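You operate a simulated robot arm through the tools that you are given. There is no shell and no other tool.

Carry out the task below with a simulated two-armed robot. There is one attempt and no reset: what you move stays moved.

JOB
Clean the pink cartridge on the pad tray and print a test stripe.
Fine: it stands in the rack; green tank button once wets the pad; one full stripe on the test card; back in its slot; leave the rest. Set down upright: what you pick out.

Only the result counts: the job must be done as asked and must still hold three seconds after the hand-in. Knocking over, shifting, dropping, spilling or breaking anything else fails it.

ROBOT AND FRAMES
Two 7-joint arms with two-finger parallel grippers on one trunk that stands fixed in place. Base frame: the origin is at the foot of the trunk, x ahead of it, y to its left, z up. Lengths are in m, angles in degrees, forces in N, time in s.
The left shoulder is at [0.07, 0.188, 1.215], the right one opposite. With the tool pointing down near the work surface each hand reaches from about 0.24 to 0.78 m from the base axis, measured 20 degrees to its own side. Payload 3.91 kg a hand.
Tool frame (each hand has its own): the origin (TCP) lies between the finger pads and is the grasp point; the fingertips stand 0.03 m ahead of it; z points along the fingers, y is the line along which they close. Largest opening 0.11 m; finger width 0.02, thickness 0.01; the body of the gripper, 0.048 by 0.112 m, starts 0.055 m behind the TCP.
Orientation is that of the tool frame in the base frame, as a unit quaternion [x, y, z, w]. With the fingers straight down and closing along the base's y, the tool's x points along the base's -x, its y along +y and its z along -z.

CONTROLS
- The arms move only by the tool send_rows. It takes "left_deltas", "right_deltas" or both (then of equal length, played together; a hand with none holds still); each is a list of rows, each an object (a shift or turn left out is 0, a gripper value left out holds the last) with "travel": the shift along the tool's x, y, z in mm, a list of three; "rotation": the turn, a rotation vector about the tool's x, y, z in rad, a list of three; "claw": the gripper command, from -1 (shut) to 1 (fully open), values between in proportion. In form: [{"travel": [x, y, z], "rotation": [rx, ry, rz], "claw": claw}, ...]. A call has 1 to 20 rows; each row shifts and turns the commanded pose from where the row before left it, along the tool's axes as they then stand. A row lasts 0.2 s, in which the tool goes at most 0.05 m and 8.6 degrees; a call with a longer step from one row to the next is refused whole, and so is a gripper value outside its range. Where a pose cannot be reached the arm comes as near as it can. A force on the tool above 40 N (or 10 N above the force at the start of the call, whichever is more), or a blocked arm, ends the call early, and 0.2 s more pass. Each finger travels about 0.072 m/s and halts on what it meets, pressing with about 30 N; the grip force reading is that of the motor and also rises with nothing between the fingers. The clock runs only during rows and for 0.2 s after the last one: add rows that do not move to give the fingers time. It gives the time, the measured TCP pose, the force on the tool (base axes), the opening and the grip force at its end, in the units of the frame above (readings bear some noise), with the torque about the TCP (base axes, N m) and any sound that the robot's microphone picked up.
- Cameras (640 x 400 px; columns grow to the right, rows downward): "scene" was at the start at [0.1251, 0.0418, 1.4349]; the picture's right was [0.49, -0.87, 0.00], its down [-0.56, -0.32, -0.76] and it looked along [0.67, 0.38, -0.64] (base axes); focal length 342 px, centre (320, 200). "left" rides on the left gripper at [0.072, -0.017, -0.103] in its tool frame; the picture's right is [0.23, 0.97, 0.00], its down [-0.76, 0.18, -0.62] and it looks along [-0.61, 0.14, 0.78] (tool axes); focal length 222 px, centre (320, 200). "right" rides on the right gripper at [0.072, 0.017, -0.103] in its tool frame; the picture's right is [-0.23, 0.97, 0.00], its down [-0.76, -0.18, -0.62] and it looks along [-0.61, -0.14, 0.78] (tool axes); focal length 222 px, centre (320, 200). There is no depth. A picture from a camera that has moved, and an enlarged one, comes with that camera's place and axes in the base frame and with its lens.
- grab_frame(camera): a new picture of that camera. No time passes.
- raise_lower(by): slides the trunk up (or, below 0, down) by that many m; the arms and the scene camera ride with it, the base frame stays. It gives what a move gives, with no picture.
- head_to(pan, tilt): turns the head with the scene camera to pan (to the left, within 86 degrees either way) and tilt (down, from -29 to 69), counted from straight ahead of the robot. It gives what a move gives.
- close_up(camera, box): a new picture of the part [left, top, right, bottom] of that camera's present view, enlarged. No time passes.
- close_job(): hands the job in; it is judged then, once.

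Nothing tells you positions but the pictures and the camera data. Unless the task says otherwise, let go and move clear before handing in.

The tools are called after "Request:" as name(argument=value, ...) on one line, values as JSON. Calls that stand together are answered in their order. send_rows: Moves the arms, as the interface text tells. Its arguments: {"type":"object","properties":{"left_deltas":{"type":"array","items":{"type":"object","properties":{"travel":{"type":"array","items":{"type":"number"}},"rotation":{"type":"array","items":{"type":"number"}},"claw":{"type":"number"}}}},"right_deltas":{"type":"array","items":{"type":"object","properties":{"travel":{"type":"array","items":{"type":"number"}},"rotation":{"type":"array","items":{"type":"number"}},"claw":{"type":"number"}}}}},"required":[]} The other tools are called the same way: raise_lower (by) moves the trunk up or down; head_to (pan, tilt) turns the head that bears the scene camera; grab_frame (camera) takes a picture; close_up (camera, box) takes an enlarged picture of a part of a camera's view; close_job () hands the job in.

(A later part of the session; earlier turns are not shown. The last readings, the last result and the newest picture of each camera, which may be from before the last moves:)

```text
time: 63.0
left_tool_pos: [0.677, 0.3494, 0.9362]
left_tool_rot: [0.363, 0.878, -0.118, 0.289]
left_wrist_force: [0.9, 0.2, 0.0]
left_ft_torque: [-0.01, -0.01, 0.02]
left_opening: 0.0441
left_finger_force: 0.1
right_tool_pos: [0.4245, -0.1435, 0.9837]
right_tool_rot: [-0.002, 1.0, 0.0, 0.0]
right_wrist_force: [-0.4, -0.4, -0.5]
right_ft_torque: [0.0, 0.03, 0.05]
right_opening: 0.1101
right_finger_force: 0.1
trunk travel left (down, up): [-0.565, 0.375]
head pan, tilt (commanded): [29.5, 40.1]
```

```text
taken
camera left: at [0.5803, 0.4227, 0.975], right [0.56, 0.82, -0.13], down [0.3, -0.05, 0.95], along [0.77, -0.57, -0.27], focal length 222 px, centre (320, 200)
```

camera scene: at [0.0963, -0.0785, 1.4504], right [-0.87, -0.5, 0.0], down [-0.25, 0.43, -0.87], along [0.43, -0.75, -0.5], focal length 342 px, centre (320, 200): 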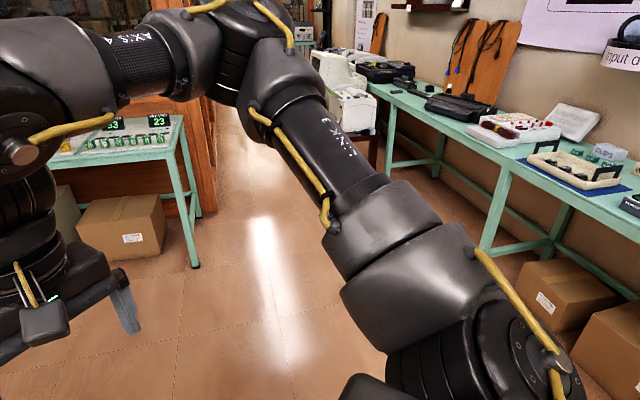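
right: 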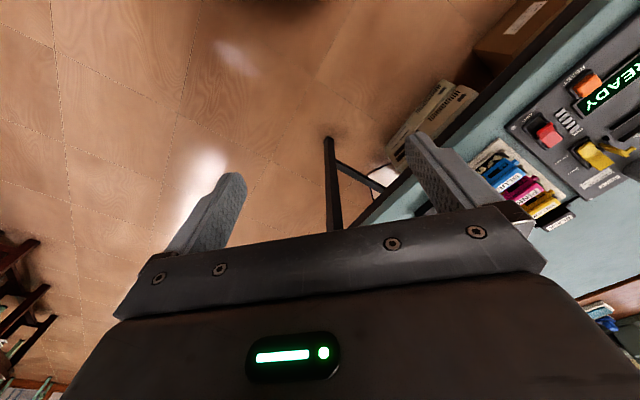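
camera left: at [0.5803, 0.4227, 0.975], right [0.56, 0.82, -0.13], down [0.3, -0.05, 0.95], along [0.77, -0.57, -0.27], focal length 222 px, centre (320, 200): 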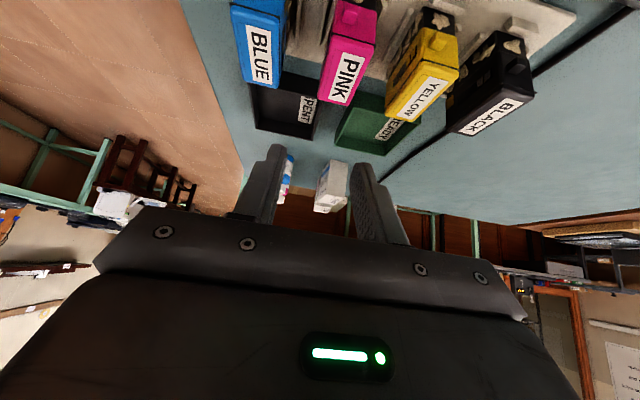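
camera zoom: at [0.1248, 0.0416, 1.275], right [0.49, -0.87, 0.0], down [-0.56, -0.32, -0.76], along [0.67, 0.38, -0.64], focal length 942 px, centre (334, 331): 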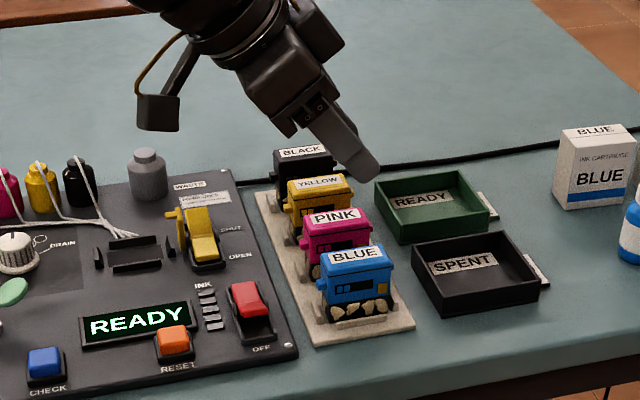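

The hand is now reachable over pink. Both cameras put pink's centre about 5–6 mm further along the closing axis, so I'll correct that and descend to just above the cartridge tops to check finger clearance.

Request:
send_rows(left_deltas=[{"travel": [-1, 3, 0]}, {"travel": [9, 2.5, 10]}, {"travel": [9, 0, 11]}, {"travel": [9, 0, 11]}, {"travel": [0, 0, 0]}])

Request:
grab_frame(camera="left")

Request:
close_up(camera="scene", box=[280, 100, 360, 200])

```text
time: 64.2
left_tool_pos: [0.6812, 0.3561, 0.8948]
left_tool_rot: [0.364, 0.878, -0.118, 0.288]
left_wrist_force: [-0.1, 0.4, -0.8]
left_ft_torque: [0.02, -0.02, -0.04]
left_opening: 0.0441
left_finger_force: 0.2
right_tool_pos: [0.4244, -0.1434, 0.9826]
right_tool_rot: [0.0, 1.0, 0.0, 0.0]
right_wrist_force: [0.4, -1.2, 0.1]
right_ft_torque: [-0.02, 0.01, -0.01]
right_opening: 0.1098
right_finger_force: 0.0
trunk travel left (down, up): [-0.565, 0.375]
head pan, tilt (commanded): [29.5, 40.1]
```

```text
taken
camera left: at [0.5832, 0.4281, 0.9339], right [0.56, 0.82, -0.13], down [0.3, -0.05, 0.95], along [0.77, -0.57, -0.27], focal length 222 px, centre (320, 200)
```

left: 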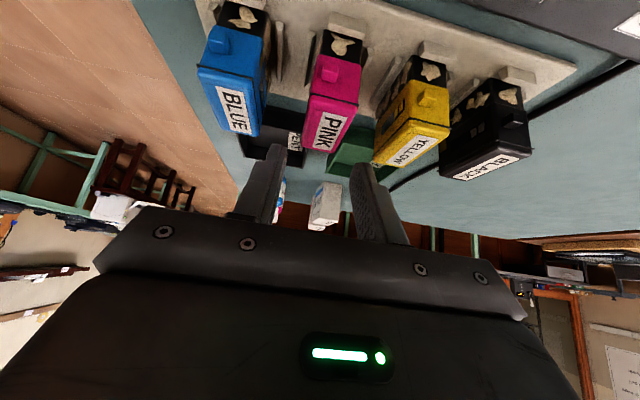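

```text
4.00 times, centred on (320, 150) of scene
camera zoom: at [0.1249, 0.0414, 1.2749], right [0.49, -0.87, 0.0], down [-0.56, -0.32, -0.76], along [0.67, 0.38, -0.64], focal length 1366 px, centre (320, 400)
```

zoom: 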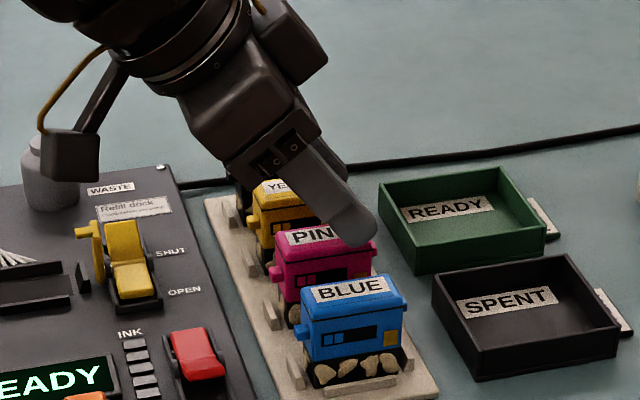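

Finger alignment over pink is within about 1–2 mm, with roughly 8 mm clearance to pink and its neighbours. I'll descend around the cartridge in small steps.

Request:
send_rows(left_deltas=[{"travel": [5.9, 0, 8.1]}, {"travel": [5.9, 0, 8.1]}, {"travel": [5.9, 0, 8.1]}, {"travel": [0, 0, 0]}])

Request:
grab_frame(camera="left")

Request:
close_up(camera="scene", box=[280, 100, 360, 200])

```text
time: 65.2
left_tool_pos: [0.6798, 0.3544, 0.8648]
left_tool_rot: [0.364, 0.877, -0.119, 0.289]
left_wrist_force: [0.8, 0.3, -0.5]
left_ft_torque: [0.02, 0.02, 0.02]
left_opening: 0.0441
left_finger_force: 0.1
right_tool_pos: [0.4235, -0.1434, 0.9833]
right_tool_rot: [0.0, 1.0, -0.001, 0.001]
right_wrist_force: [-0.6, 0.0, 0.4]
right_ft_torque: [0.01, 0.05, -0.01]
right_opening: 0.1101
right_finger_force: 0.0
trunk travel left (down, up): [-0.565, 0.375]
head pan, tilt (commanded): [29.5, 40.1]
```

```text
taken
camera left: at [0.5828, 0.4271, 0.9035], right [0.56, 0.82, -0.13], down [0.3, -0.05, 0.95], along [0.77, -0.57, -0.27], focal length 222 px, centre (320, 200)
```

left: 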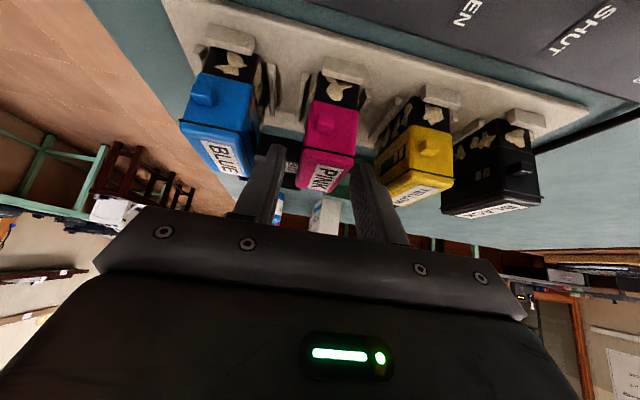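

```text
4.00 times, centred on (320, 150) of scene
camera zoom: at [0.1249, 0.0415, 1.2749], right [0.49, -0.87, 0.0], down [-0.56, -0.32, -0.76], along [0.67, 0.38, -0.64], focal length 1366 px, centre (320, 400)
```

zoom: 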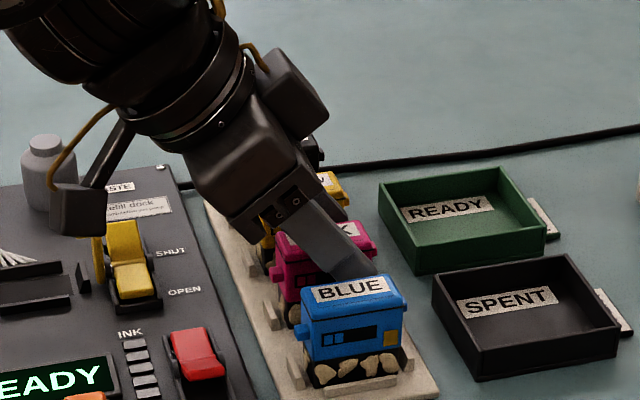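

The fingers straddle pink cleanly. I'll nudge 1.5 mm and go down another 13 mm, then close.

Request:
send_rows(left_deltas=[{"travel": [3.8, 1.5, 5.2]}, {"travel": [3.8, 0, 5.2]}, {"travel": [0, 0, 0]}])

Request:
close_up(camera="left", box=[160, 20, 560, 270])

Request:
close_up(camera="scene", box=[290, 120, 350, 195])

```text
time: 66.0
left_tool_pos: [0.681, 0.3568, 0.8498]
left_tool_rot: [0.363, 0.878, -0.119, 0.288]
left_wrist_force: [0.4, -1.7, -0.6]
left_ft_torque: [-0.03, 0.04, 0.01]
left_opening: 0.0441
left_finger_force: 0.0
right_tool_pos: [0.4239, -0.1434, 0.9844]
right_tool_rot: [0.0, 1.0, 0.001, -0.001]
right_wrist_force: [-0.5, 0.2, 0.2]
right_ft_torque: [-0.03, -0.01, 0.03]
right_opening: 0.1101
right_finger_force: 0.0
trunk travel left (down, up): [-0.565, 0.375]
head pan, tilt (commanded): [29.5, 40.1]
```

```text
1.60 times, centred on (360, 145) of left
camera zoom: at [0.584, 0.4299, 0.8903], right [0.56, 0.82, -0.13], down [0.3, -0.05, 0.95], along [0.77, -0.57, -0.27], focal length 355 px, centre (256, 288)
```

zoom: 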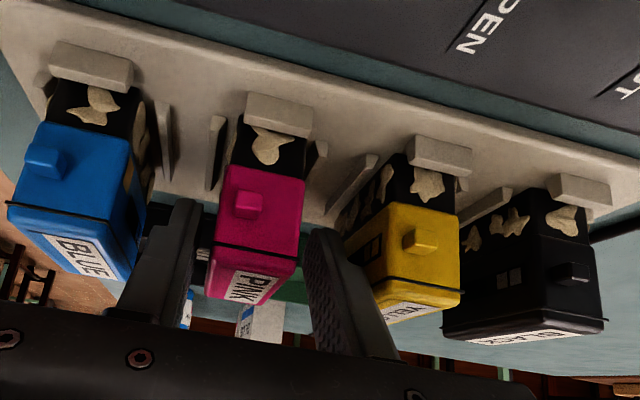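

```text
5.33 times, centred on (320, 158) of scene
camera zoom: at [0.1251, 0.0416, 1.2749], right [0.49, -0.87, 0.0], down [-0.56, -0.32, -0.76], along [0.67, 0.38, -0.64], focal length 1822 px, centre (320, 427)
```

zoom: 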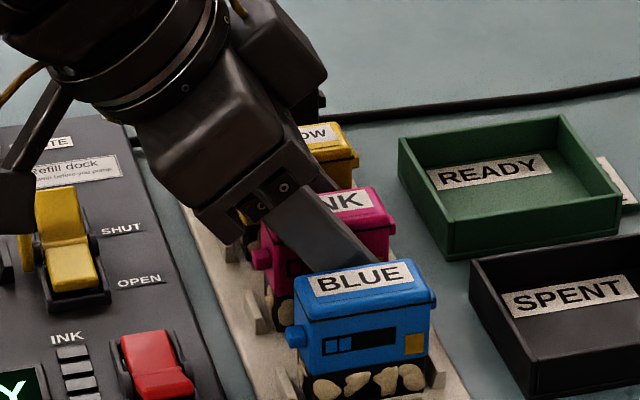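

Both fingers are beside pink with clear gaps. I'll shift about 2 mm toward blue to centre better, then close the gripper.

Request:
send_rows(left_deltas=[{"travel": [0, -2, 0]}, {"travel": [0, 0, 0], "claw": -0.4}, {"travel": [0, 0, 0]}])

Request:
close_up(camera="left", box=[160, 20, 560, 270])

```text
time: 66.8
left_tool_pos: [0.6799, 0.3559, 0.8511]
left_tool_rot: [0.363, 0.878, -0.119, 0.288]
left_wrist_force: [0.2, 0.4, 0.5]
left_ft_torque: [0.0, 0.0, -0.03]
left_opening: 0.0331
left_finger_force: 0.0
right_tool_pos: [0.4241, -0.1438, 0.9826]
right_tool_rot: [0.0, 1.0, 0.0, 0.0]
right_wrist_force: [0.1, -0.5, 0.6]
right_ft_torque: [0.0, 0.03, 0.02]
right_opening: 0.11
right_finger_force: 0.1
trunk travel left (down, up): [-0.565, 0.375]
head pan, tilt (commanded): [29.5, 40.1]
```

```text
1.60 times, centred on (360, 145) of left
camera zoom: at [0.5827, 0.4283, 0.8907], right [0.56, 0.82, -0.13], down [0.3, -0.05, 0.95], along [0.77, -0.57, -0.27], focal length 355 px, centre (256, 288)
```

zoom: 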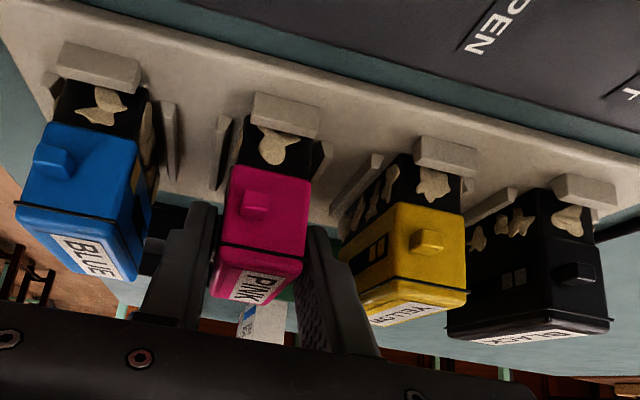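

Still clear at 33 mm and nicely centred. Closing fully now.

Request:
send_rows(left_deltas=[{"claw": -0.5}, {"claw": -0.6}, {"claw": -1}, {"travel": [0, 0, 0]}])

Request:
close_up(camera="left", box=[160, 20, 560, 270])

Request:
close_up(camera="scene", box=[280, 110, 360, 210])

```text
time: 67.8
left_tool_pos: [0.6795, 0.3551, 0.851]
left_tool_rot: [0.364, 0.878, -0.118, 0.288]
left_wrist_force: [0.2, 0.2, 0.8]
left_ft_torque: [0.01, 0.01, 0.03]
left_opening: 0.0254
left_finger_force: 30.2
right_tool_pos: [0.4226, -0.1435, 0.984]
right_tool_rot: [0.0, 1.0, 0.0, 0.0]
right_wrist_force: [0.2, 0.3, -0.2]
right_ft_torque: [0.03, 0.0, -0.02]
right_opening: 0.1098
right_finger_force: 0.1
trunk travel left (down, up): [-0.565, 0.375]
head pan, tilt (commanded): [29.5, 40.1]
```

```text
1.60 times, centred on (360, 145) of left
camera zoom: at [0.5827, 0.4283, 0.8907], right [0.56, 0.82, -0.13], down [0.3, -0.05, 0.95], along [0.77, -0.57, -0.27], focal length 355 px, centre (256, 288)
```

zoom: 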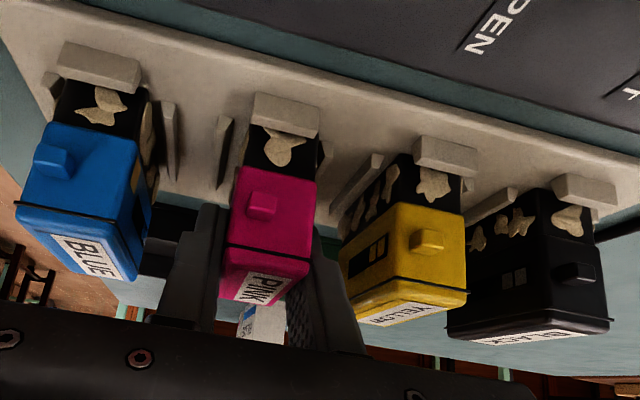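

```text
4.00 times, centred on (320, 160) of scene
camera zoom: at [0.125, 0.0416, 1.2749], right [0.49, -0.87, 0.0], down [-0.56, -0.32, -0.76], along [0.67, 0.38, -0.64], focal length 1366 px, centre (320, 360)
```

zoom: 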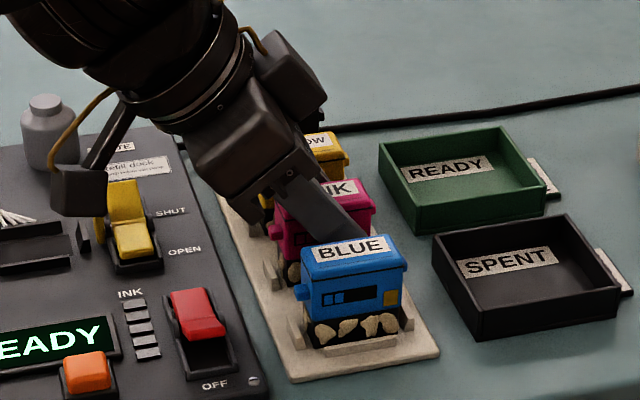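

Pink is gripped at 25.4 mm thickness with the TCP at (0.6795, 0.3551, 0.851). I'll remember that as the slot pose, minus about 2 mm of shift. Lifting gently now.

Request:
send_rows(left_deltas=[{"travel": [-2.9, 0, -4.0]}, {"travel": [-2.9, 0, -4.0]}, {"travel": [0, 0, 0]}])

Request:
close_up(camera="left", box=[160, 20, 560, 270])

Request:
close_up(camera="scene", box=[280, 110, 360, 210])

```text
time: 68.6
left_tool_pos: [0.6812, 0.3552, 0.8606]
left_tool_rot: [0.363, 0.878, -0.119, 0.288]
left_wrist_force: [-0.3, 0.1, -0.1]
left_ft_torque: [-0.06, 0.01, -0.02]
left_opening: 0.0248
left_finger_force: 30.1
right_tool_pos: [0.4237, -0.1419, 0.9836]
right_tool_rot: [-0.001, 1.0, 0.0, 0.0]
right_wrist_force: [-0.2, 0.5, 1.2]
right_ft_torque: [-0.04, 0.0, 0.01]
right_opening: 0.1099
right_finger_force: 0.0
trunk travel left (down, up): [-0.565, 0.375]
head pan, tilt (commanded): [29.5, 40.1]
```

```text
1.60 times, centred on (360, 145) of left
camera zoom: at [0.5829, 0.4283, 0.9004], right [0.56, 0.82, -0.13], down [0.3, -0.05, 0.95], along [0.77, -0.57, -0.27], focal length 355 px, centre (256, 288)
```

zoom: 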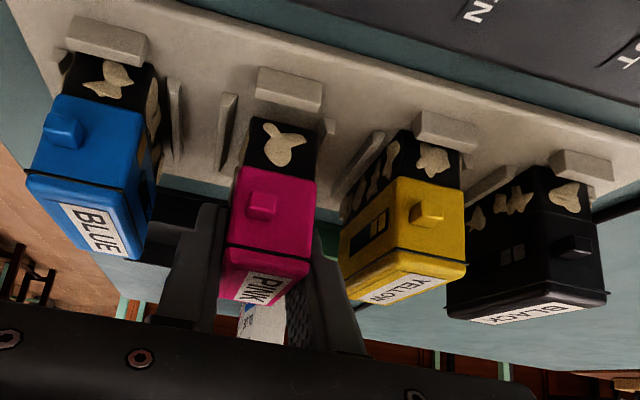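

```text
4.00 times, centred on (320, 160) of scene
camera zoom: at [0.1252, 0.0418, 1.2749], right [0.49, -0.87, 0.0], down [-0.56, -0.32, -0.76], along [0.67, 0.38, -0.64], focal length 1366 px, centre (320, 360)
```

zoom: 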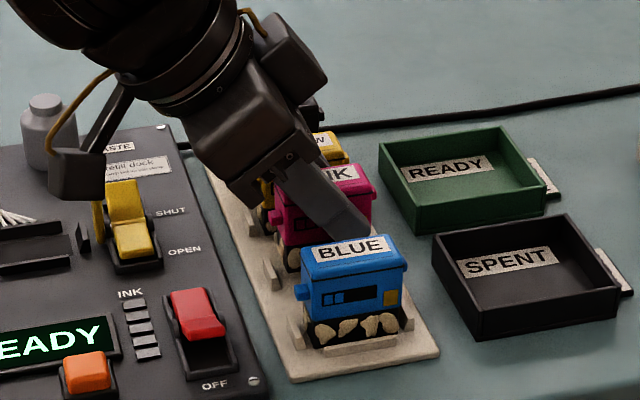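

It lifts cleanly with no tilt. I'll continue up to clear the neighbours.

Request:
send_rows(left_deltas=[{"travel": [-5.9, 0, -8.1]}, {"travel": [-5.9, 0, -8.1]}, {"travel": [-5.9, 0, -8.1]}, {"travel": [-8.8, 0, -12.1]}, {"travel": [-8.8, 0, -12.1]}, {"travel": [-8.8, 0, -12.1]}, {"travel": [-8.8, 0, -12.1]}, {"travel": [-5.9, 0, -8.1]}, {"travel": [0, 0, 0]}])

Request:
grab_frame(camera="left")

Request:
grab_frame(camera="scene")

```text
time: 70.6
left_tool_pos: [0.6788, 0.3546, 0.9609]
left_tool_rot: [0.363, 0.878, -0.119, 0.288]
left_wrist_force: [-0.4, 0.9, -0.1]
left_ft_torque: [0.02, -0.02, 0.0]
left_opening: 0.0251
left_finger_force: 29.5
right_tool_pos: [0.4237, -0.1444, 0.9823]
right_tool_rot: [0.0, 1.0, -0.001, 0.0]
right_wrist_force: [0.0, 0.2, -0.9]
right_ft_torque: [0.0, 0.0, 0.02]
right_opening: 0.11
right_finger_force: 0.1
trunk travel left (down, up): [-0.565, 0.375]
head pan, tilt (commanded): [29.5, 40.1]
```

```text
taken
camera left: at [0.5826, 0.427, 0.9995], right [0.56, 0.82, -0.13], down [0.3, -0.05, 0.95], along [0.77, -0.57, -0.27], focal length 222 px, centre (320, 200)
```

left: 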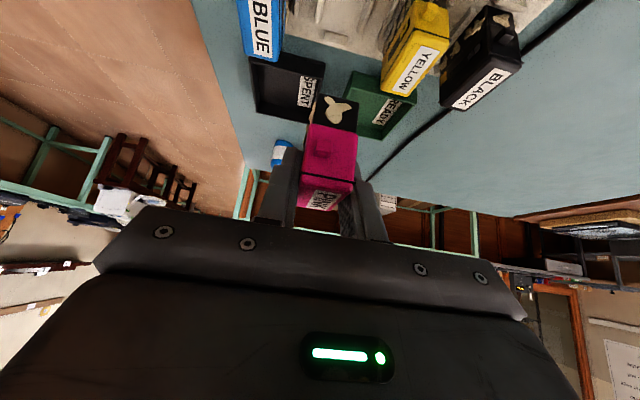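

```text
taken
camera scene: at [0.1253, 0.0418, 1.2749], right [0.49, -0.87, 0.0], down [-0.56, -0.32, -0.76], along [0.67, 0.38, -0.64], focal length 342 px, centre (320, 200)
```

scene: 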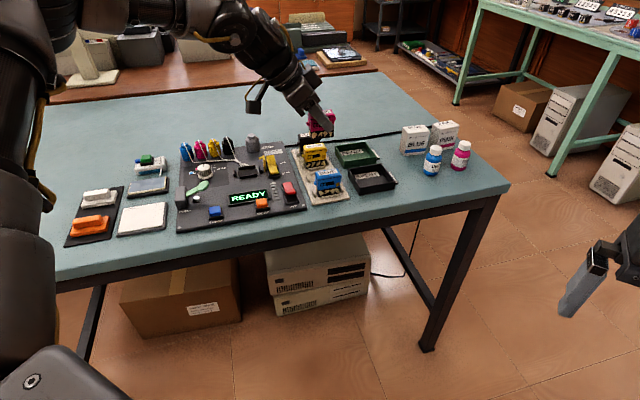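

Request:
close_up(camera="scene", box=[285, 85, 365, 200])

Request:
close_up(camera="left", box=[220, 0, 520, 240])

```text
3.48 times, centred on (325, 142) of scene
camera zoom: at [0.1253, 0.0418, 1.2749], right [0.49, -0.87, 0.0], down [-0.56, -0.32, -0.76], along [0.67, 0.38, -0.64], focal length 1188 px, centre (303, 400)
```

zoom: 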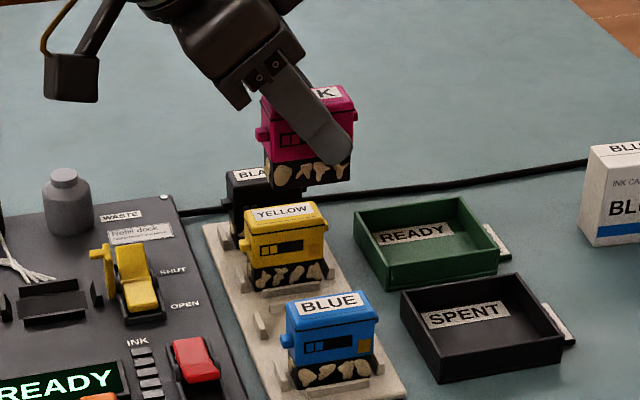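

```text
1.67 times, centred on (370, 120) of left
camera zoom: at [0.5826, 0.427, 0.9995], right [0.56, 0.82, -0.13], down [0.3, -0.05, 0.95], along [0.77, -0.57, -0.27], focal length 370 px, centre (237, 333)
```

zoom: 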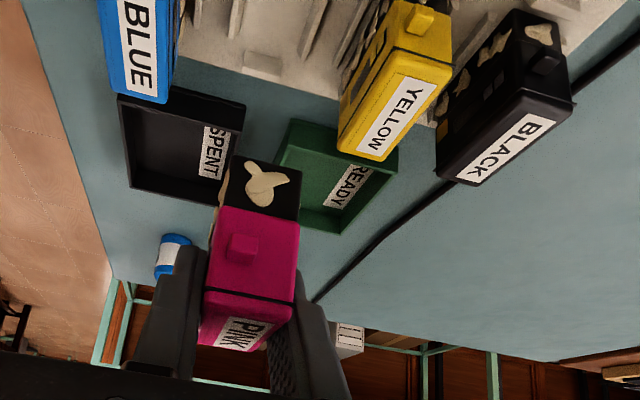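

The cartridge bottom is about 42 mm below the TCP, so it clears everything at this height. The pad is centred near (0.461, 0.672) and the card near (0.386, 0.595), both with tops at about z = 0.81. I'll carry pink across toward the pad.

Request:
send_rows(left_deltas=[{"travel": [21.8, 5, -15.9]}, {"travel": [21.8, 5, -15.9]}, {"travel": [21.8, 5, -15.9]}, {"travel": [21.8, 5, -15.9]}, {"travel": [21.8, 5, -15.9]}, {"travel": [21.8, 5, -15.9]}, {"travel": [21.8, 5, -15.9]}, {"travel": [0, 0, 0]}])

Request:
grab_frame(camera="scene")

```text
time: 72.4
left_tool_pos: [0.5711, 0.5124, 0.9588]
left_tool_rot: [0.364, 0.878, -0.119, 0.287]
left_wrist_force: [0.8, 0.6, -0.8]
left_ft_torque: [0.01, 0.01, 0.0]
left_opening: 0.0253
left_finger_force: 30.0
right_tool_pos: [0.4232, -0.1437, 0.983]
right_tool_rot: [0.0, 1.0, 0.0, 0.0]
right_wrist_force: [-0.7, 0.6, -0.5]
right_ft_torque: [0.02, 0.03, 0.01]
right_opening: 0.1101
right_finger_force: 0.0
trunk travel left (down, up): [-0.565, 0.375]
head pan, tilt (commanded): [29.5, 40.1]
```

```text
taken
camera scene: at [0.1256, 0.0412, 1.2749], right [0.49, -0.87, 0.0], down [-0.56, -0.32, -0.76], along [0.67, 0.38, -0.64], focal length 342 px, centre (320, 200)
```

scene: 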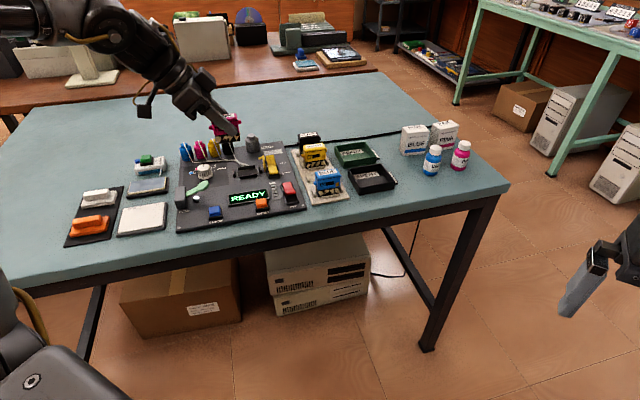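

The move is going smoothly with no limits reported. Continuing to above the pad.

Request:
send_rows(left_deltas=[{"travel": [21.8, 5, -15.9]}, {"travel": [21.8, 5, -15.9]}, {"travel": [21.8, 5, -15.9]}, {"travel": [21.8, 5, -15.9]}, {"travel": [21.8, 5, -15.9]}, {"travel": [21.8, 5, -15.9]}, {"travel": [21.8, 5, -15.9]}, {"travel": [0, 0, 0]}])

Request:
grab_frame(camera="scene")

Request:
close_up(camera="scene", box=[90, 100, 190, 240])

Request:
grab_frame(camera="left")

```text
time: 74.2
left_tool_pos: [0.4602, 0.6719, 0.9599]
left_tool_rot: [0.363, 0.878, -0.119, 0.289]
left_wrist_force: [0.3, 0.0, -0.5]
left_ft_torque: [0.02, -0.02, 0.02]
left_opening: 0.0254
left_finger_force: 30.0
right_tool_pos: [0.4232, -0.1439, 0.983]
right_tool_rot: [0.0, 1.0, 0.0, 0.0]
right_wrist_force: [-0.3, 0.1, -0.8]
right_ft_torque: [-0.02, 0.04, -0.02]
right_opening: 0.11
right_finger_force: 0.0
trunk travel left (down, up): [-0.565, 0.375]
head pan, tilt (commanded): [29.5, 40.1]
```

```text
taken
camera scene: at [0.1253, 0.0416, 1.2749], right [0.49, -0.87, 0.0], down [-0.56, -0.32, -0.76], along [0.67, 0.38, -0.64], focal length 342 px, centre (320, 200)
```

scene: 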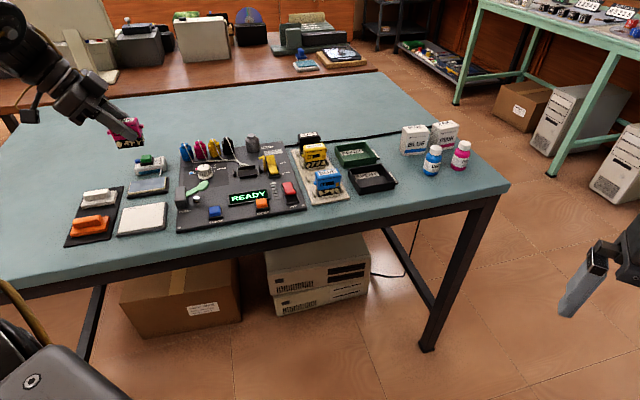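

```text
2.86 times, centred on (140, 170) of scene
camera zoom: at [0.1253, 0.0416, 1.2749], right [0.49, -0.87, 0.0], down [-0.56, -0.32, -0.76], along [0.67, 0.38, -0.64], focal length 976 px, centre (834, 286)
```

zoom: 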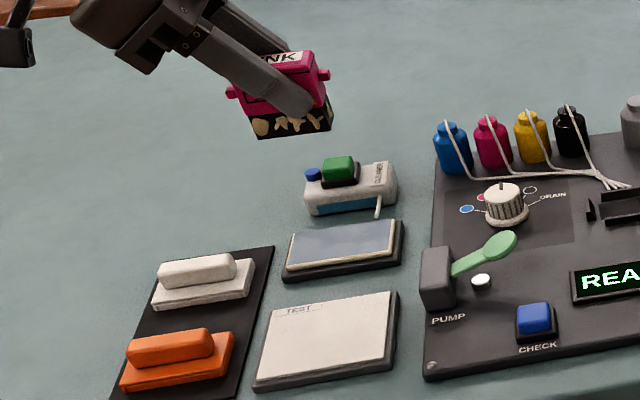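

```text
taken
camera left: at [0.3638, 0.7445, 0.9989], right [0.56, 0.82, -0.13], down [0.3, -0.05, 0.95], along [0.77, -0.57, -0.27], focal length 222 px, centre (320, 200)
```

left: 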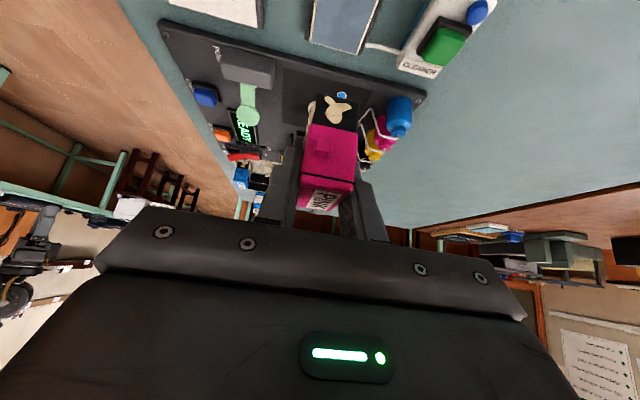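

Pink is above the pad now. The tank's spout tip is at the pad's far edge, so I'll stay slightly toward the near side. Descending to about 18 mm above the pad first.

Request:
send_rows(left_deltas=[{"travel": [8.8, -0.6, 12.1]}, {"travel": [8.8, -0.6, 12.1]}, {"travel": [8.8, -0.6, 12.1]}, {"travel": [8.8, -0.6, 12.1]}, {"travel": [8.8, -0.6, 12.1]}, {"travel": [8.8, -0.5, 12.1]}, {"travel": [0, 0, 0]}])

Request:
close_up(camera="scene", box=[100, 120, 190, 220])

Request:
close_up(camera="left", box=[200, 0, 520, 240])

```text
time: 75.8
left_tool_pos: [0.4608, 0.6691, 0.8703]
left_tool_rot: [0.364, 0.878, -0.118, 0.288]
left_wrist_force: [0.3, 0.8, -0.5]
left_ft_torque: [0.01, -0.05, 0.0]
left_opening: 0.0253
left_finger_force: 29.6
right_tool_pos: [0.4228, -0.1428, 0.9831]
right_tool_rot: [0.0, 1.0, 0.0, 0.0]
right_wrist_force: [-0.3, -0.1, 0.2]
right_ft_torque: [-0.02, 0.02, 0.01]
right_opening: 0.1104
right_finger_force: 0.2
trunk travel left (down, up): [-0.565, 0.375]
head pan, tilt (commanded): [29.5, 40.1]
```

```text
4.00 times, centred on (145, 170) of scene
camera zoom: at [0.1249, 0.0415, 1.2749], right [0.49, -0.87, 0.0], down [-0.56, -0.32, -0.76], along [0.67, 0.38, -0.64], focal length 1366 px, centre (1020, 320)
```

zoom: 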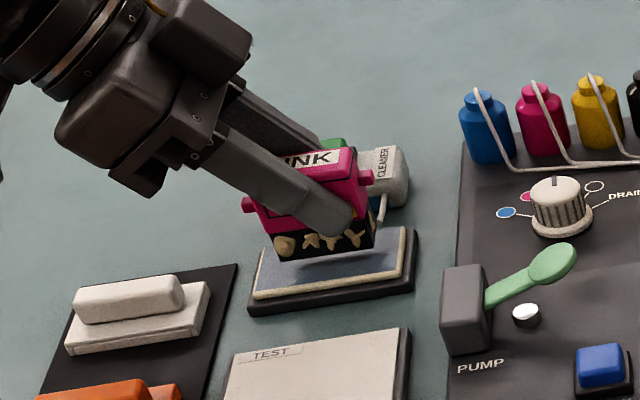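

```text
1.67 times, centred on (360, 120) of left
camera zoom: at [0.3635, 0.7417, 0.9083], right [0.56, 0.82, -0.13], down [0.3, -0.05, 0.95], along [0.77, -0.57, -0.27], focal length 370 px, centre (253, 333)
```

zoom: 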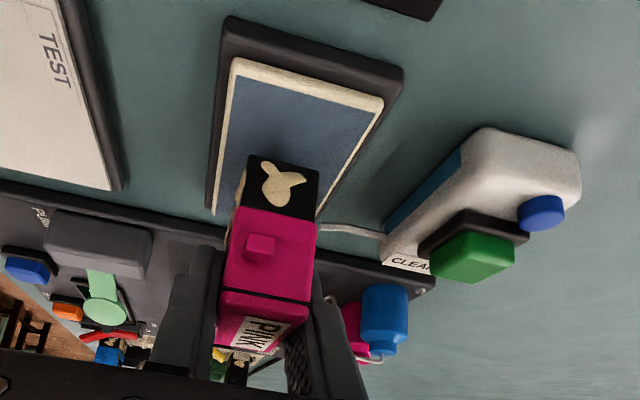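

Pink sits just above the pad. I'll shift left along the pad's length to the wipe start, then lower until I feel contact.

Request:
send_rows(left_deltas=[{"travel": [6.5, 0, -4.7]}, {"travel": [6.5, 0, -4.7]}, {"travel": [3.0, 0, 4.0]}, {"travel": [3.0, 0, 4.0]}, {"travel": [0, 0, 0]}])

Request:
close_up(camera="scene", box=[100, 120, 190, 220])

```text
time: 77.0
left_tool_pos: [0.4485, 0.6805, 0.8594]
left_tool_rot: [0.363, 0.878, -0.119, 0.288]
left_wrist_force: [-0.6, 0.1, -0.7]
left_ft_torque: [-0.02, -0.02, 0.0]
left_opening: 0.0252
left_finger_force: 29.6
right_tool_pos: [0.4233, -0.1444, 0.9841]
right_tool_rot: [-0.001, 1.0, 0.0, 0.0]
right_wrist_force: [-0.6, 0.7, 0.1]
right_ft_torque: [-0.02, 0.01, 0.02]
right_opening: 0.11
right_finger_force: 0.0
trunk travel left (down, up): [-0.565, 0.375]
head pan, tilt (commanded): [29.5, 40.1]
```

```text
4.00 times, centred on (145, 170) of scene
camera zoom: at [0.125, 0.0418, 1.2749], right [0.49, -0.87, 0.0], down [-0.56, -0.32, -0.76], along [0.67, 0.38, -0.64], focal length 1366 px, centre (1020, 320)
```

zoom: 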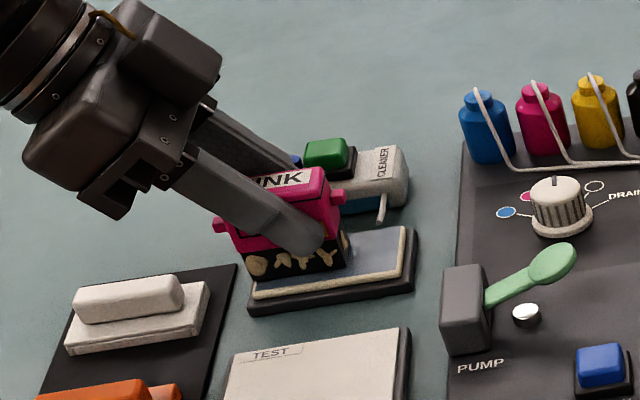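

Request:
send_rows(left_deltas=[{"travel": [1.2, 0, 1.6]}, {"travel": [1.2, 0, 1.6]}, {"travel": [0, 0, 0]}])

Request:
send_rows(left_deltas=[{"travel": [0.9, 0, 1.2]}, {"travel": [0, 0, 0]}])

Request:
close_up(camera="scene", box=[110, 150, 180, 210])

```text
time: 77.8
left_tool_pos: [0.448, 0.6808, 0.8576]
left_tool_rot: [0.364, 0.878, -0.117, 0.29]
left_wrist_force: [0.9, 5.2, 13.8]
left_ft_torque: [0.13, 0.03, -0.02]
left_opening: 0.0252
left_finger_force: 30.3
right_tool_pos: [0.4225, -0.1447, 0.9846]
right_tool_rot: [0.001, 1.0, 0.0, 0.0]
right_wrist_force: [1.1, 0.3, -0.3]
right_ft_torque: [0.04, 0.0, -0.02]
right_opening: 0.1101
right_finger_force: 0.0
trunk travel left (down, up): [-0.565, 0.375]
head pan, tilt (commanded): [29.5, 40.1]
```

```text
time: 78.4
left_tool_pos: [0.448, 0.68, 0.8569]
left_tool_rot: [0.364, 0.877, -0.116, 0.29]
left_wrist_force: [2.3, 10.7, 26.5]
left_ft_torque: [0.29, 0.02, -0.03]
left_opening: 0.0252
left_finger_force: 29.9
right_tool_pos: [0.4221, -0.1452, 0.9848]
right_tool_rot: [-0.001, 1.0, 0.0, 0.002]
right_wrist_force: [-0.3, -0.2, 0.3]
right_ft_torque: [0.0, -0.02, -0.02]
right_opening: 0.1099
right_finger_force: 0.1
trunk travel left (down, up): [-0.565, 0.375]
head pan, tilt (commanded): [29.5, 40.1]
```

```text
6.67 times, centred on (145, 180) of scene
camera zoom: at [0.123, 0.0398, 1.2754], right [0.49, -0.87, 0.0], down [-0.56, -0.32, -0.77], along [0.67, 0.38, -0.64], focal length 2277 px, centre (1487, 333)
```

zoom: 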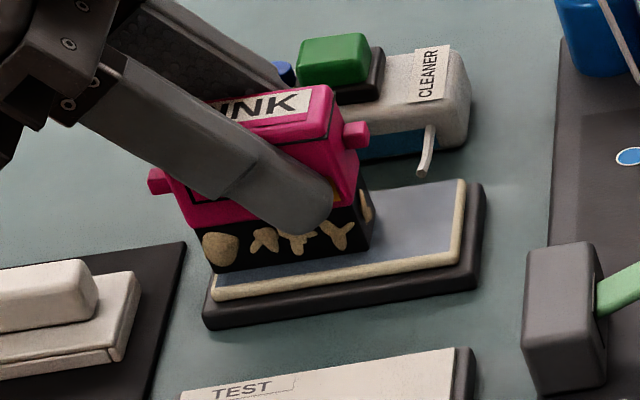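

Contact is stiff and force went up to 26 N, so I'll back off about 2.5 mm right away to a light touch.

Request:
send_rows(left_deltas=[{"travel": [-1.5, 0, -2.0]}, {"travel": [0, 0, 0]}])

```text
time: 79.0
left_tool_pos: [0.4475, 0.6791, 0.8583]
left_tool_rot: [0.364, 0.878, -0.118, 0.289]
left_wrist_force: [4.5, 5.8, 18.7]
left_ft_torque: [0.05, -0.24, 0.03]
left_opening: 0.025
left_finger_force: 30.3
right_tool_pos: [0.4219, -0.1447, 0.9828]
right_tool_rot: [-0.001, 1.0, 0.001, -0.001]
right_wrist_force: [0.4, -0.1, 0.8]
right_ft_torque: [0.0, -0.01, -0.02]
right_opening: 0.11
right_finger_force: 0.0
trunk travel left (down, up): [-0.565, 0.375]
head pan, tilt (commanded): [29.5, 40.1]
```

Request:
send_rows(left_deltas=[{"travel": [-0.9, 0, -1.2]}, {"travel": [0, 0, 0]}])

Request:
close_up(camera="scene", box=[110, 150, 180, 210])

```text
time: 79.6
left_tool_pos: [0.4471, 0.6801, 0.8571]
left_tool_rot: [0.364, 0.878, -0.12, 0.288]
left_wrist_force: [3.4, -1.8, 7.4]
left_ft_torque: [-0.27, -0.22, 0.04]
left_opening: 0.0253
left_finger_force: 30.1
right_tool_pos: [0.4236, -0.1449, 0.984]
right_tool_rot: [-0.001, 1.0, 0.0, -0.001]
right_wrist_force: [0.5, -0.3, 0.3]
right_ft_torque: [0.0, 0.01, -0.01]
right_opening: 0.1099
right_finger_force: 0.1
trunk travel left (down, up): [-0.565, 0.375]
head pan, tilt (commanded): [29.5, 40.1]
```

```text
6.67 times, centred on (145, 180) of scene
camera zoom: at [0.1247, 0.0404, 1.2749], right [0.49, -0.87, 0.0], down [-0.56, -0.32, -0.77], along [0.67, 0.38, -0.64], focal length 2277 px, centre (1487, 333)
```

zoom: 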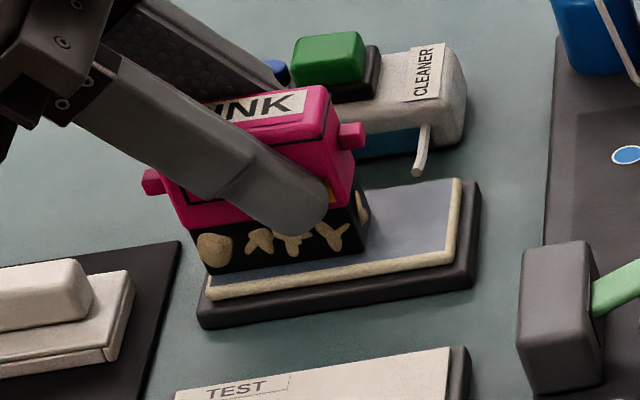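

Force is down to about 7 N, which is a reasonable wiping pressure. I'll wipe 27 mm along the pad.

Request:
send_rows(left_deltas=[{"travel": [-2.42, 0, 1.78]}, {"travel": [-2.42, 0, 1.78]}, {"travel": [-2.42, 0, 1.78]}, {"travel": [-2.42, 0, 1.78]}, {"travel": [-2.42, 0, 1.78]}, {"travel": [-2.42, 0, 1.78]}, {"travel": [-2.42, 0, 1.78]}, {"travel": [-2.42, 0, 1.78]}, {"travel": [-2.42, 0, 1.78]}])

Request:
close_up(camera="scene", box=[110, 150, 180, 210])

Request:
close_up(camera="left", box=[200, 0, 520, 240])

```text
time: 81.6
left_tool_pos: [0.4669, 0.6615, 0.8573]
left_tool_rot: [0.364, 0.878, -0.118, 0.288]
left_wrist_force: [-0.9, 0.9, 1.6]
left_ft_torque: [-0.03, -0.01, -0.03]
left_opening: 0.0252
left_finger_force: 30.5
right_tool_pos: [0.4232, -0.1438, 0.9828]
right_tool_rot: [0.001, 1.0, 0.0, 0.0]
right_wrist_force: [-0.2, 0.1, 1.0]
right_ft_torque: [0.02, 0.02, 0.0]
right_opening: 0.1101
right_finger_force: 0.0
trunk travel left (down, up): [-0.565, 0.375]
head pan, tilt (commanded): [29.5, 40.1]
```

```text
6.67 times, centred on (145, 180) of scene
camera zoom: at [0.1248, 0.0417, 1.2749], right [0.49, -0.87, 0.0], down [-0.56, -0.32, -0.76], along [0.67, 0.38, -0.64], focal length 2277 px, centre (1487, 333)
```

zoom: 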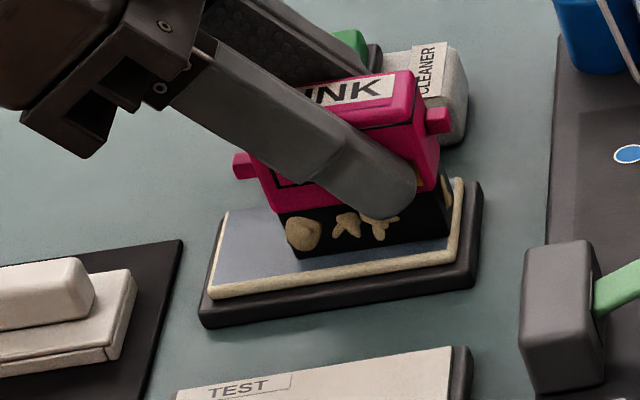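

```text
1.67 times, centred on (360, 120) of left
camera zoom: at [0.3696, 0.7342, 0.8975], right [0.56, 0.82, -0.13], down [0.3, -0.05, 0.95], along [0.77, -0.57, -0.27], focal length 370 px, centre (253, 333)
```

zoom: 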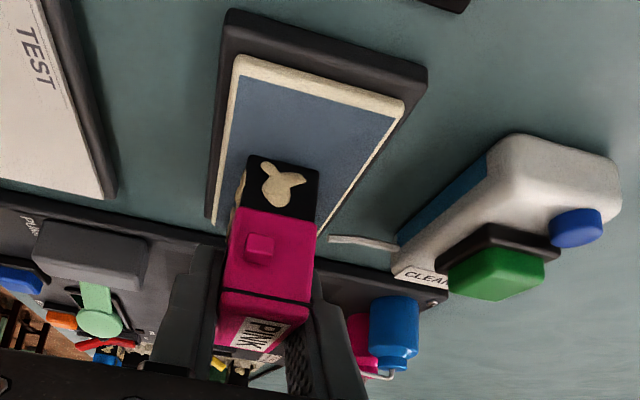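

The dried-ink blobs on the black base are disappearing as I wipe — the rightmost one is gone. I'll keep stroking back and forth until they're all gone.

Request:
send_rows(left_deltas=[{"travel": [2.72, 0, -1.6]}, {"travel": [2.42, 0, -1.78]}, {"travel": [2.42, 0, -1.78]}, {"travel": [2.42, 0, -1.78]}, {"travel": [2.42, 0, -1.78]}, {"travel": [2.42, 0, -1.78]}, {"travel": [2.42, 0, -1.78]}, {"travel": [2.42, 0, -1.78]}, {"travel": [2.42, 0, -1.78]}])

Request:
close_up(camera="scene", box=[110, 150, 180, 210])

```text
time: 83.6
left_tool_pos: [0.448, 0.6808, 0.8588]
left_tool_rot: [0.364, 0.878, -0.118, 0.288]
left_wrist_force: [1.3, -1.7, 4.9]
left_ft_torque: [-0.14, -0.06, 0.0]
left_opening: 0.0256
left_finger_force: 30.1
right_tool_pos: [0.4235, -0.1444, 0.9824]
right_tool_rot: [-0.001, 1.0, -0.001, 0.0]
right_wrist_force: [0.4, 0.5, 0.5]
right_ft_torque: [-0.01, 0.01, 0.0]
right_opening: 0.11
right_finger_force: 0.1
trunk travel left (down, up): [-0.565, 0.375]
head pan, tilt (commanded): [29.5, 40.1]
```

```text
6.67 times, centred on (145, 180) of scene
camera zoom: at [0.1247, 0.041, 1.275], right [0.49, -0.87, 0.0], down [-0.56, -0.32, -0.77], along [0.67, 0.38, -0.64], focal length 2277 px, centre (1487, 333)
```

zoom: 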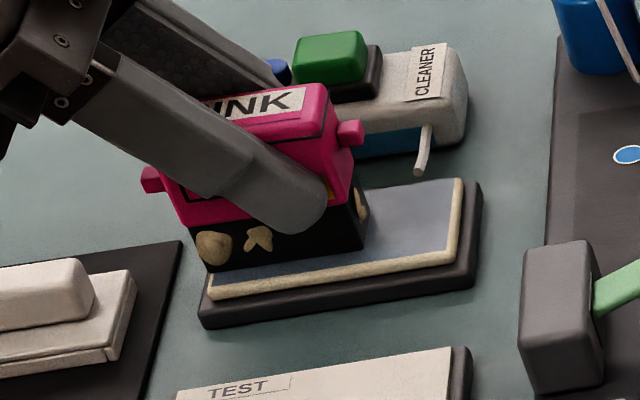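

Working well: two blobs remain on the front and one on the end. Continuing with two more strokes.

Request:
send_rows(left_deltas=[{"travel": [-2.42, 0, 1.78]}, {"travel": [-2.42, 0, 1.78]}, {"travel": [-2.42, 0, 1.78]}, {"travel": [-2.42, 0, 1.78]}, {"travel": [-2.42, 0, 1.78]}, {"travel": [-2.42, 0, 1.78]}, {"travel": [-2.42, 0, 1.78]}, {"travel": [-2.42, 0, 1.78]}, {"travel": [-2.42, 0, 1.78]}, {"travel": [2.42, 0, -1.78]}, {"travel": [2.42, 0, -1.78]}, {"travel": [2.42, 0, -1.78]}, {"travel": [2.42, 0, -1.78]}, {"travel": [2.42, 0, -1.78]}, {"travel": [2.42, 0, -1.78]}, {"travel": [2.42, 0, -1.78]}, {"travel": [2.42, 0, -1.78]}, {"travel": [2.42, 0, -1.78]}])

Request:
close_up(camera="scene", box=[110, 150, 180, 210])

Request:
close_up(camera="left", box=[200, 0, 520, 240])

```text
time: 87.4
left_tool_pos: [0.4476, 0.6813, 0.8583]
left_tool_rot: [0.365, 0.877, -0.119, 0.288]
left_wrist_force: [0.0, -0.6, 1.1]
left_ft_torque: [-0.07, -0.01, 0.03]
left_opening: 0.0252
left_finger_force: 29.9
right_tool_pos: [0.4225, -0.1436, 0.9832]
right_tool_rot: [0.0, 1.0, 0.0, -0.001]
right_wrist_force: [-1.1, 0.3, -0.3]
right_ft_torque: [-0.02, -0.02, 0.02]
right_opening: 0.1098
right_finger_force: 0.1
trunk travel left (down, up): [-0.565, 0.375]
head pan, tilt (commanded): [29.5, 40.1]
```

```text
6.67 times, centred on (145, 180) of scene
camera zoom: at [0.1249, 0.0417, 1.2749], right [0.49, -0.87, 0.0], down [-0.56, -0.32, -0.76], along [0.67, 0.38, -0.64], focal length 2277 px, centre (1487, 333)
```

zoom: 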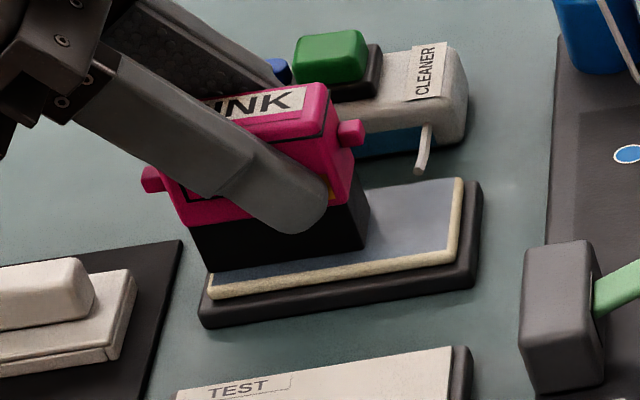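

```text
1.67 times, centred on (360, 120) of left
camera zoom: at [0.3507, 0.7531, 0.8973], right [0.56, 0.82, -0.13], down [0.3, -0.05, 0.95], along [0.77, -0.57, -0.27], focal length 370 px, centre (253, 333)
```

zoom: 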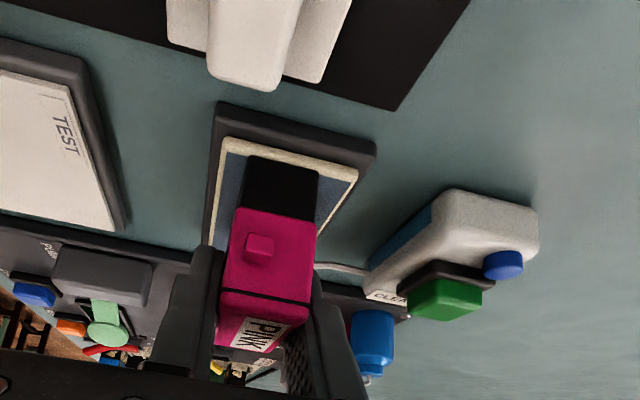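

All the blobs are gone from the visible faces. I'll do one more back-and-forth for good measure, then lift off.

Request:
send_rows(left_deltas=[{"travel": [-2.42, 0, 1.78]}, {"travel": [-2.42, 0, 1.78]}, {"travel": [-2.42, 0, 1.78]}, {"travel": [-2.42, 0, 1.78]}, {"travel": [-2.42, 0, 1.78]}, {"travel": [-2.42, 0, 1.78]}, {"travel": [-2.42, 0, 1.78]}, {"travel": [-2.42, 0, 1.78]}, {"travel": [2.42, 0, -1.78]}, {"travel": [2.42, 0, -1.78]}, {"travel": [2.42, 0, -1.78]}, {"travel": [2.42, 0, -1.78]}, {"travel": [2.42, 0, -1.78]}, {"travel": [2.42, 0, -1.78]}, {"travel": [-5.9, 0, -8.1]}, {"travel": [-5.9, 0, -8.1]}, {"travel": [-8.8, 0, -12.1]}, {"travel": [0, 0, 0]}])

Request:
close_up(camera="scene", box=[100, 120, 190, 240])

Request:
close_up(camera="left", box=[200, 0, 520, 240])

```text
time: 91.2
left_tool_pos: [0.4502, 0.6769, 0.893]
left_tool_rot: [0.363, 0.878, -0.119, 0.288]
left_wrist_force: [-0.1, 0.2, -1.5]
left_ft_torque: [0.02, -0.02, 0.0]
left_opening: 0.0251
left_finger_force: 30.3
right_tool_pos: [0.4235, -0.1424, 0.9832]
right_tool_rot: [0.0, 1.0, 0.0, 0.0]
right_wrist_force: [0.0, -0.3, 0.1]
right_ft_torque: [0.0, 0.01, 0.03]
right_opening: 0.11
right_finger_force: 0.1
trunk travel left (down, up): [-0.565, 0.375]
head pan, tilt (commanded): [29.5, 40.1]
```

```text
3.33 times, centred on (145, 180) of scene
camera zoom: at [0.1251, 0.0422, 1.2749], right [0.49, -0.87, 0.0], down [-0.56, -0.32, -0.76], along [0.67, 0.38, -0.64], focal length 1139 px, centre (903, 267)
```

zoom: 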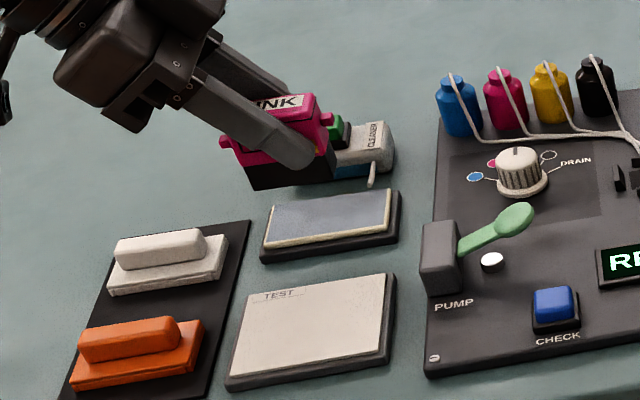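

```text
1.67 times, centred on (360, 120) of left
camera zoom: at [0.3547, 0.7492, 0.9324], right [0.56, 0.82, -0.13], down [0.3, -0.05, 0.95], along [0.77, -0.57, -0.27], focal length 370 px, centre (253, 333)
```

zoom: 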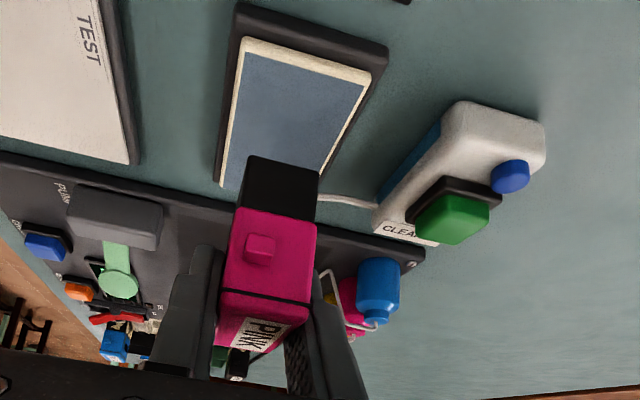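

Pink's base is clean and the grip hasn't slipped. Next is the stripe. I'll pull it across the card along the cartridge's thin direction, as a print carriage would, over the card's full depth. First I'll move to above the card's near edge.

Request:
send_rows(left_deltas=[{"travel": [-2.05, -15, 1.5]}, {"travel": [-2.05, -25, 1.5]}, {"travel": [-2.05, -25, 1.5]}, {"travel": [-2.05, -25, 1.5]}, {"travel": [-2.05, -25, 1.5]}, {"travel": [-2.05, -21, 1.6]}, {"travel": [0, 0, 0]}])

Request:
close_up(camera="scene", box=[90, 130, 190, 250])

Request:
grab_frame(camera="left")

```text
time: 92.8
left_tool_pos: [0.367, 0.5705, 0.893]
left_tool_rot: [0.364, 0.878, -0.119, 0.288]
left_wrist_force: [0.0, 0.6, 0.0]
left_ft_torque: [-0.01, -0.02, 0.02]
left_opening: 0.0253
left_finger_force: 29.9
right_tool_pos: [0.4229, -0.1425, 0.9834]
right_tool_rot: [0.001, 1.0, 0.0, 0.0]
right_wrist_force: [0.0, 0.4, 0.0]
right_ft_torque: [-0.01, -0.01, 0.03]
right_opening: 0.11
right_finger_force: 0.2
trunk travel left (down, up): [-0.565, 0.375]
head pan, tilt (commanded): [29.5, 40.1]
```

```text
3.33 times, centred on (140, 190) of scene
camera zoom: at [0.1254, 0.0424, 1.2748], right [0.49, -0.87, 0.0], down [-0.56, -0.32, -0.76], along [0.67, 0.38, -0.64], focal length 1139 px, centre (920, 233)
```

zoom: 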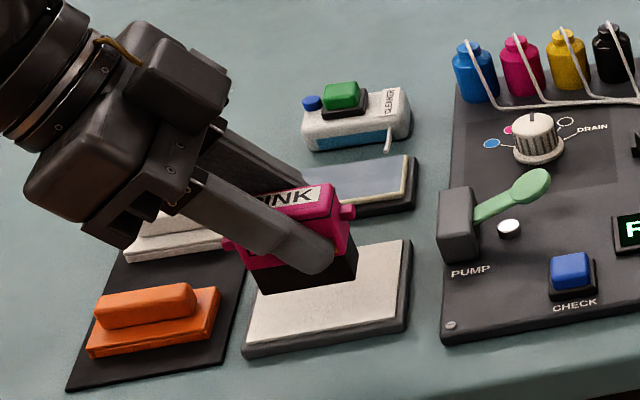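

```text
taken
camera left: at [0.2701, 0.6428, 0.9318], right [0.56, 0.82, -0.13], down [0.3, -0.05, 0.95], along [0.77, -0.57, -0.27], focal length 222 px, centre (320, 200)
```

left: 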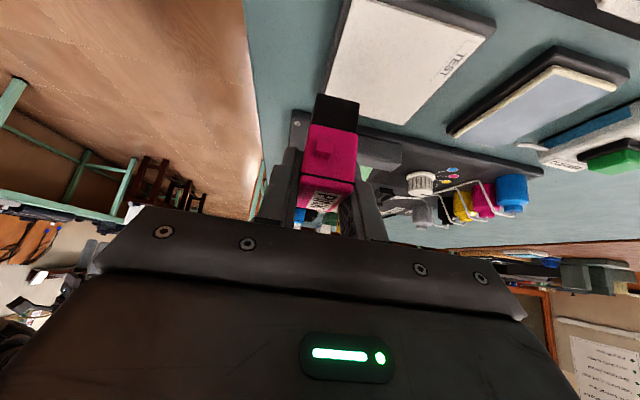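

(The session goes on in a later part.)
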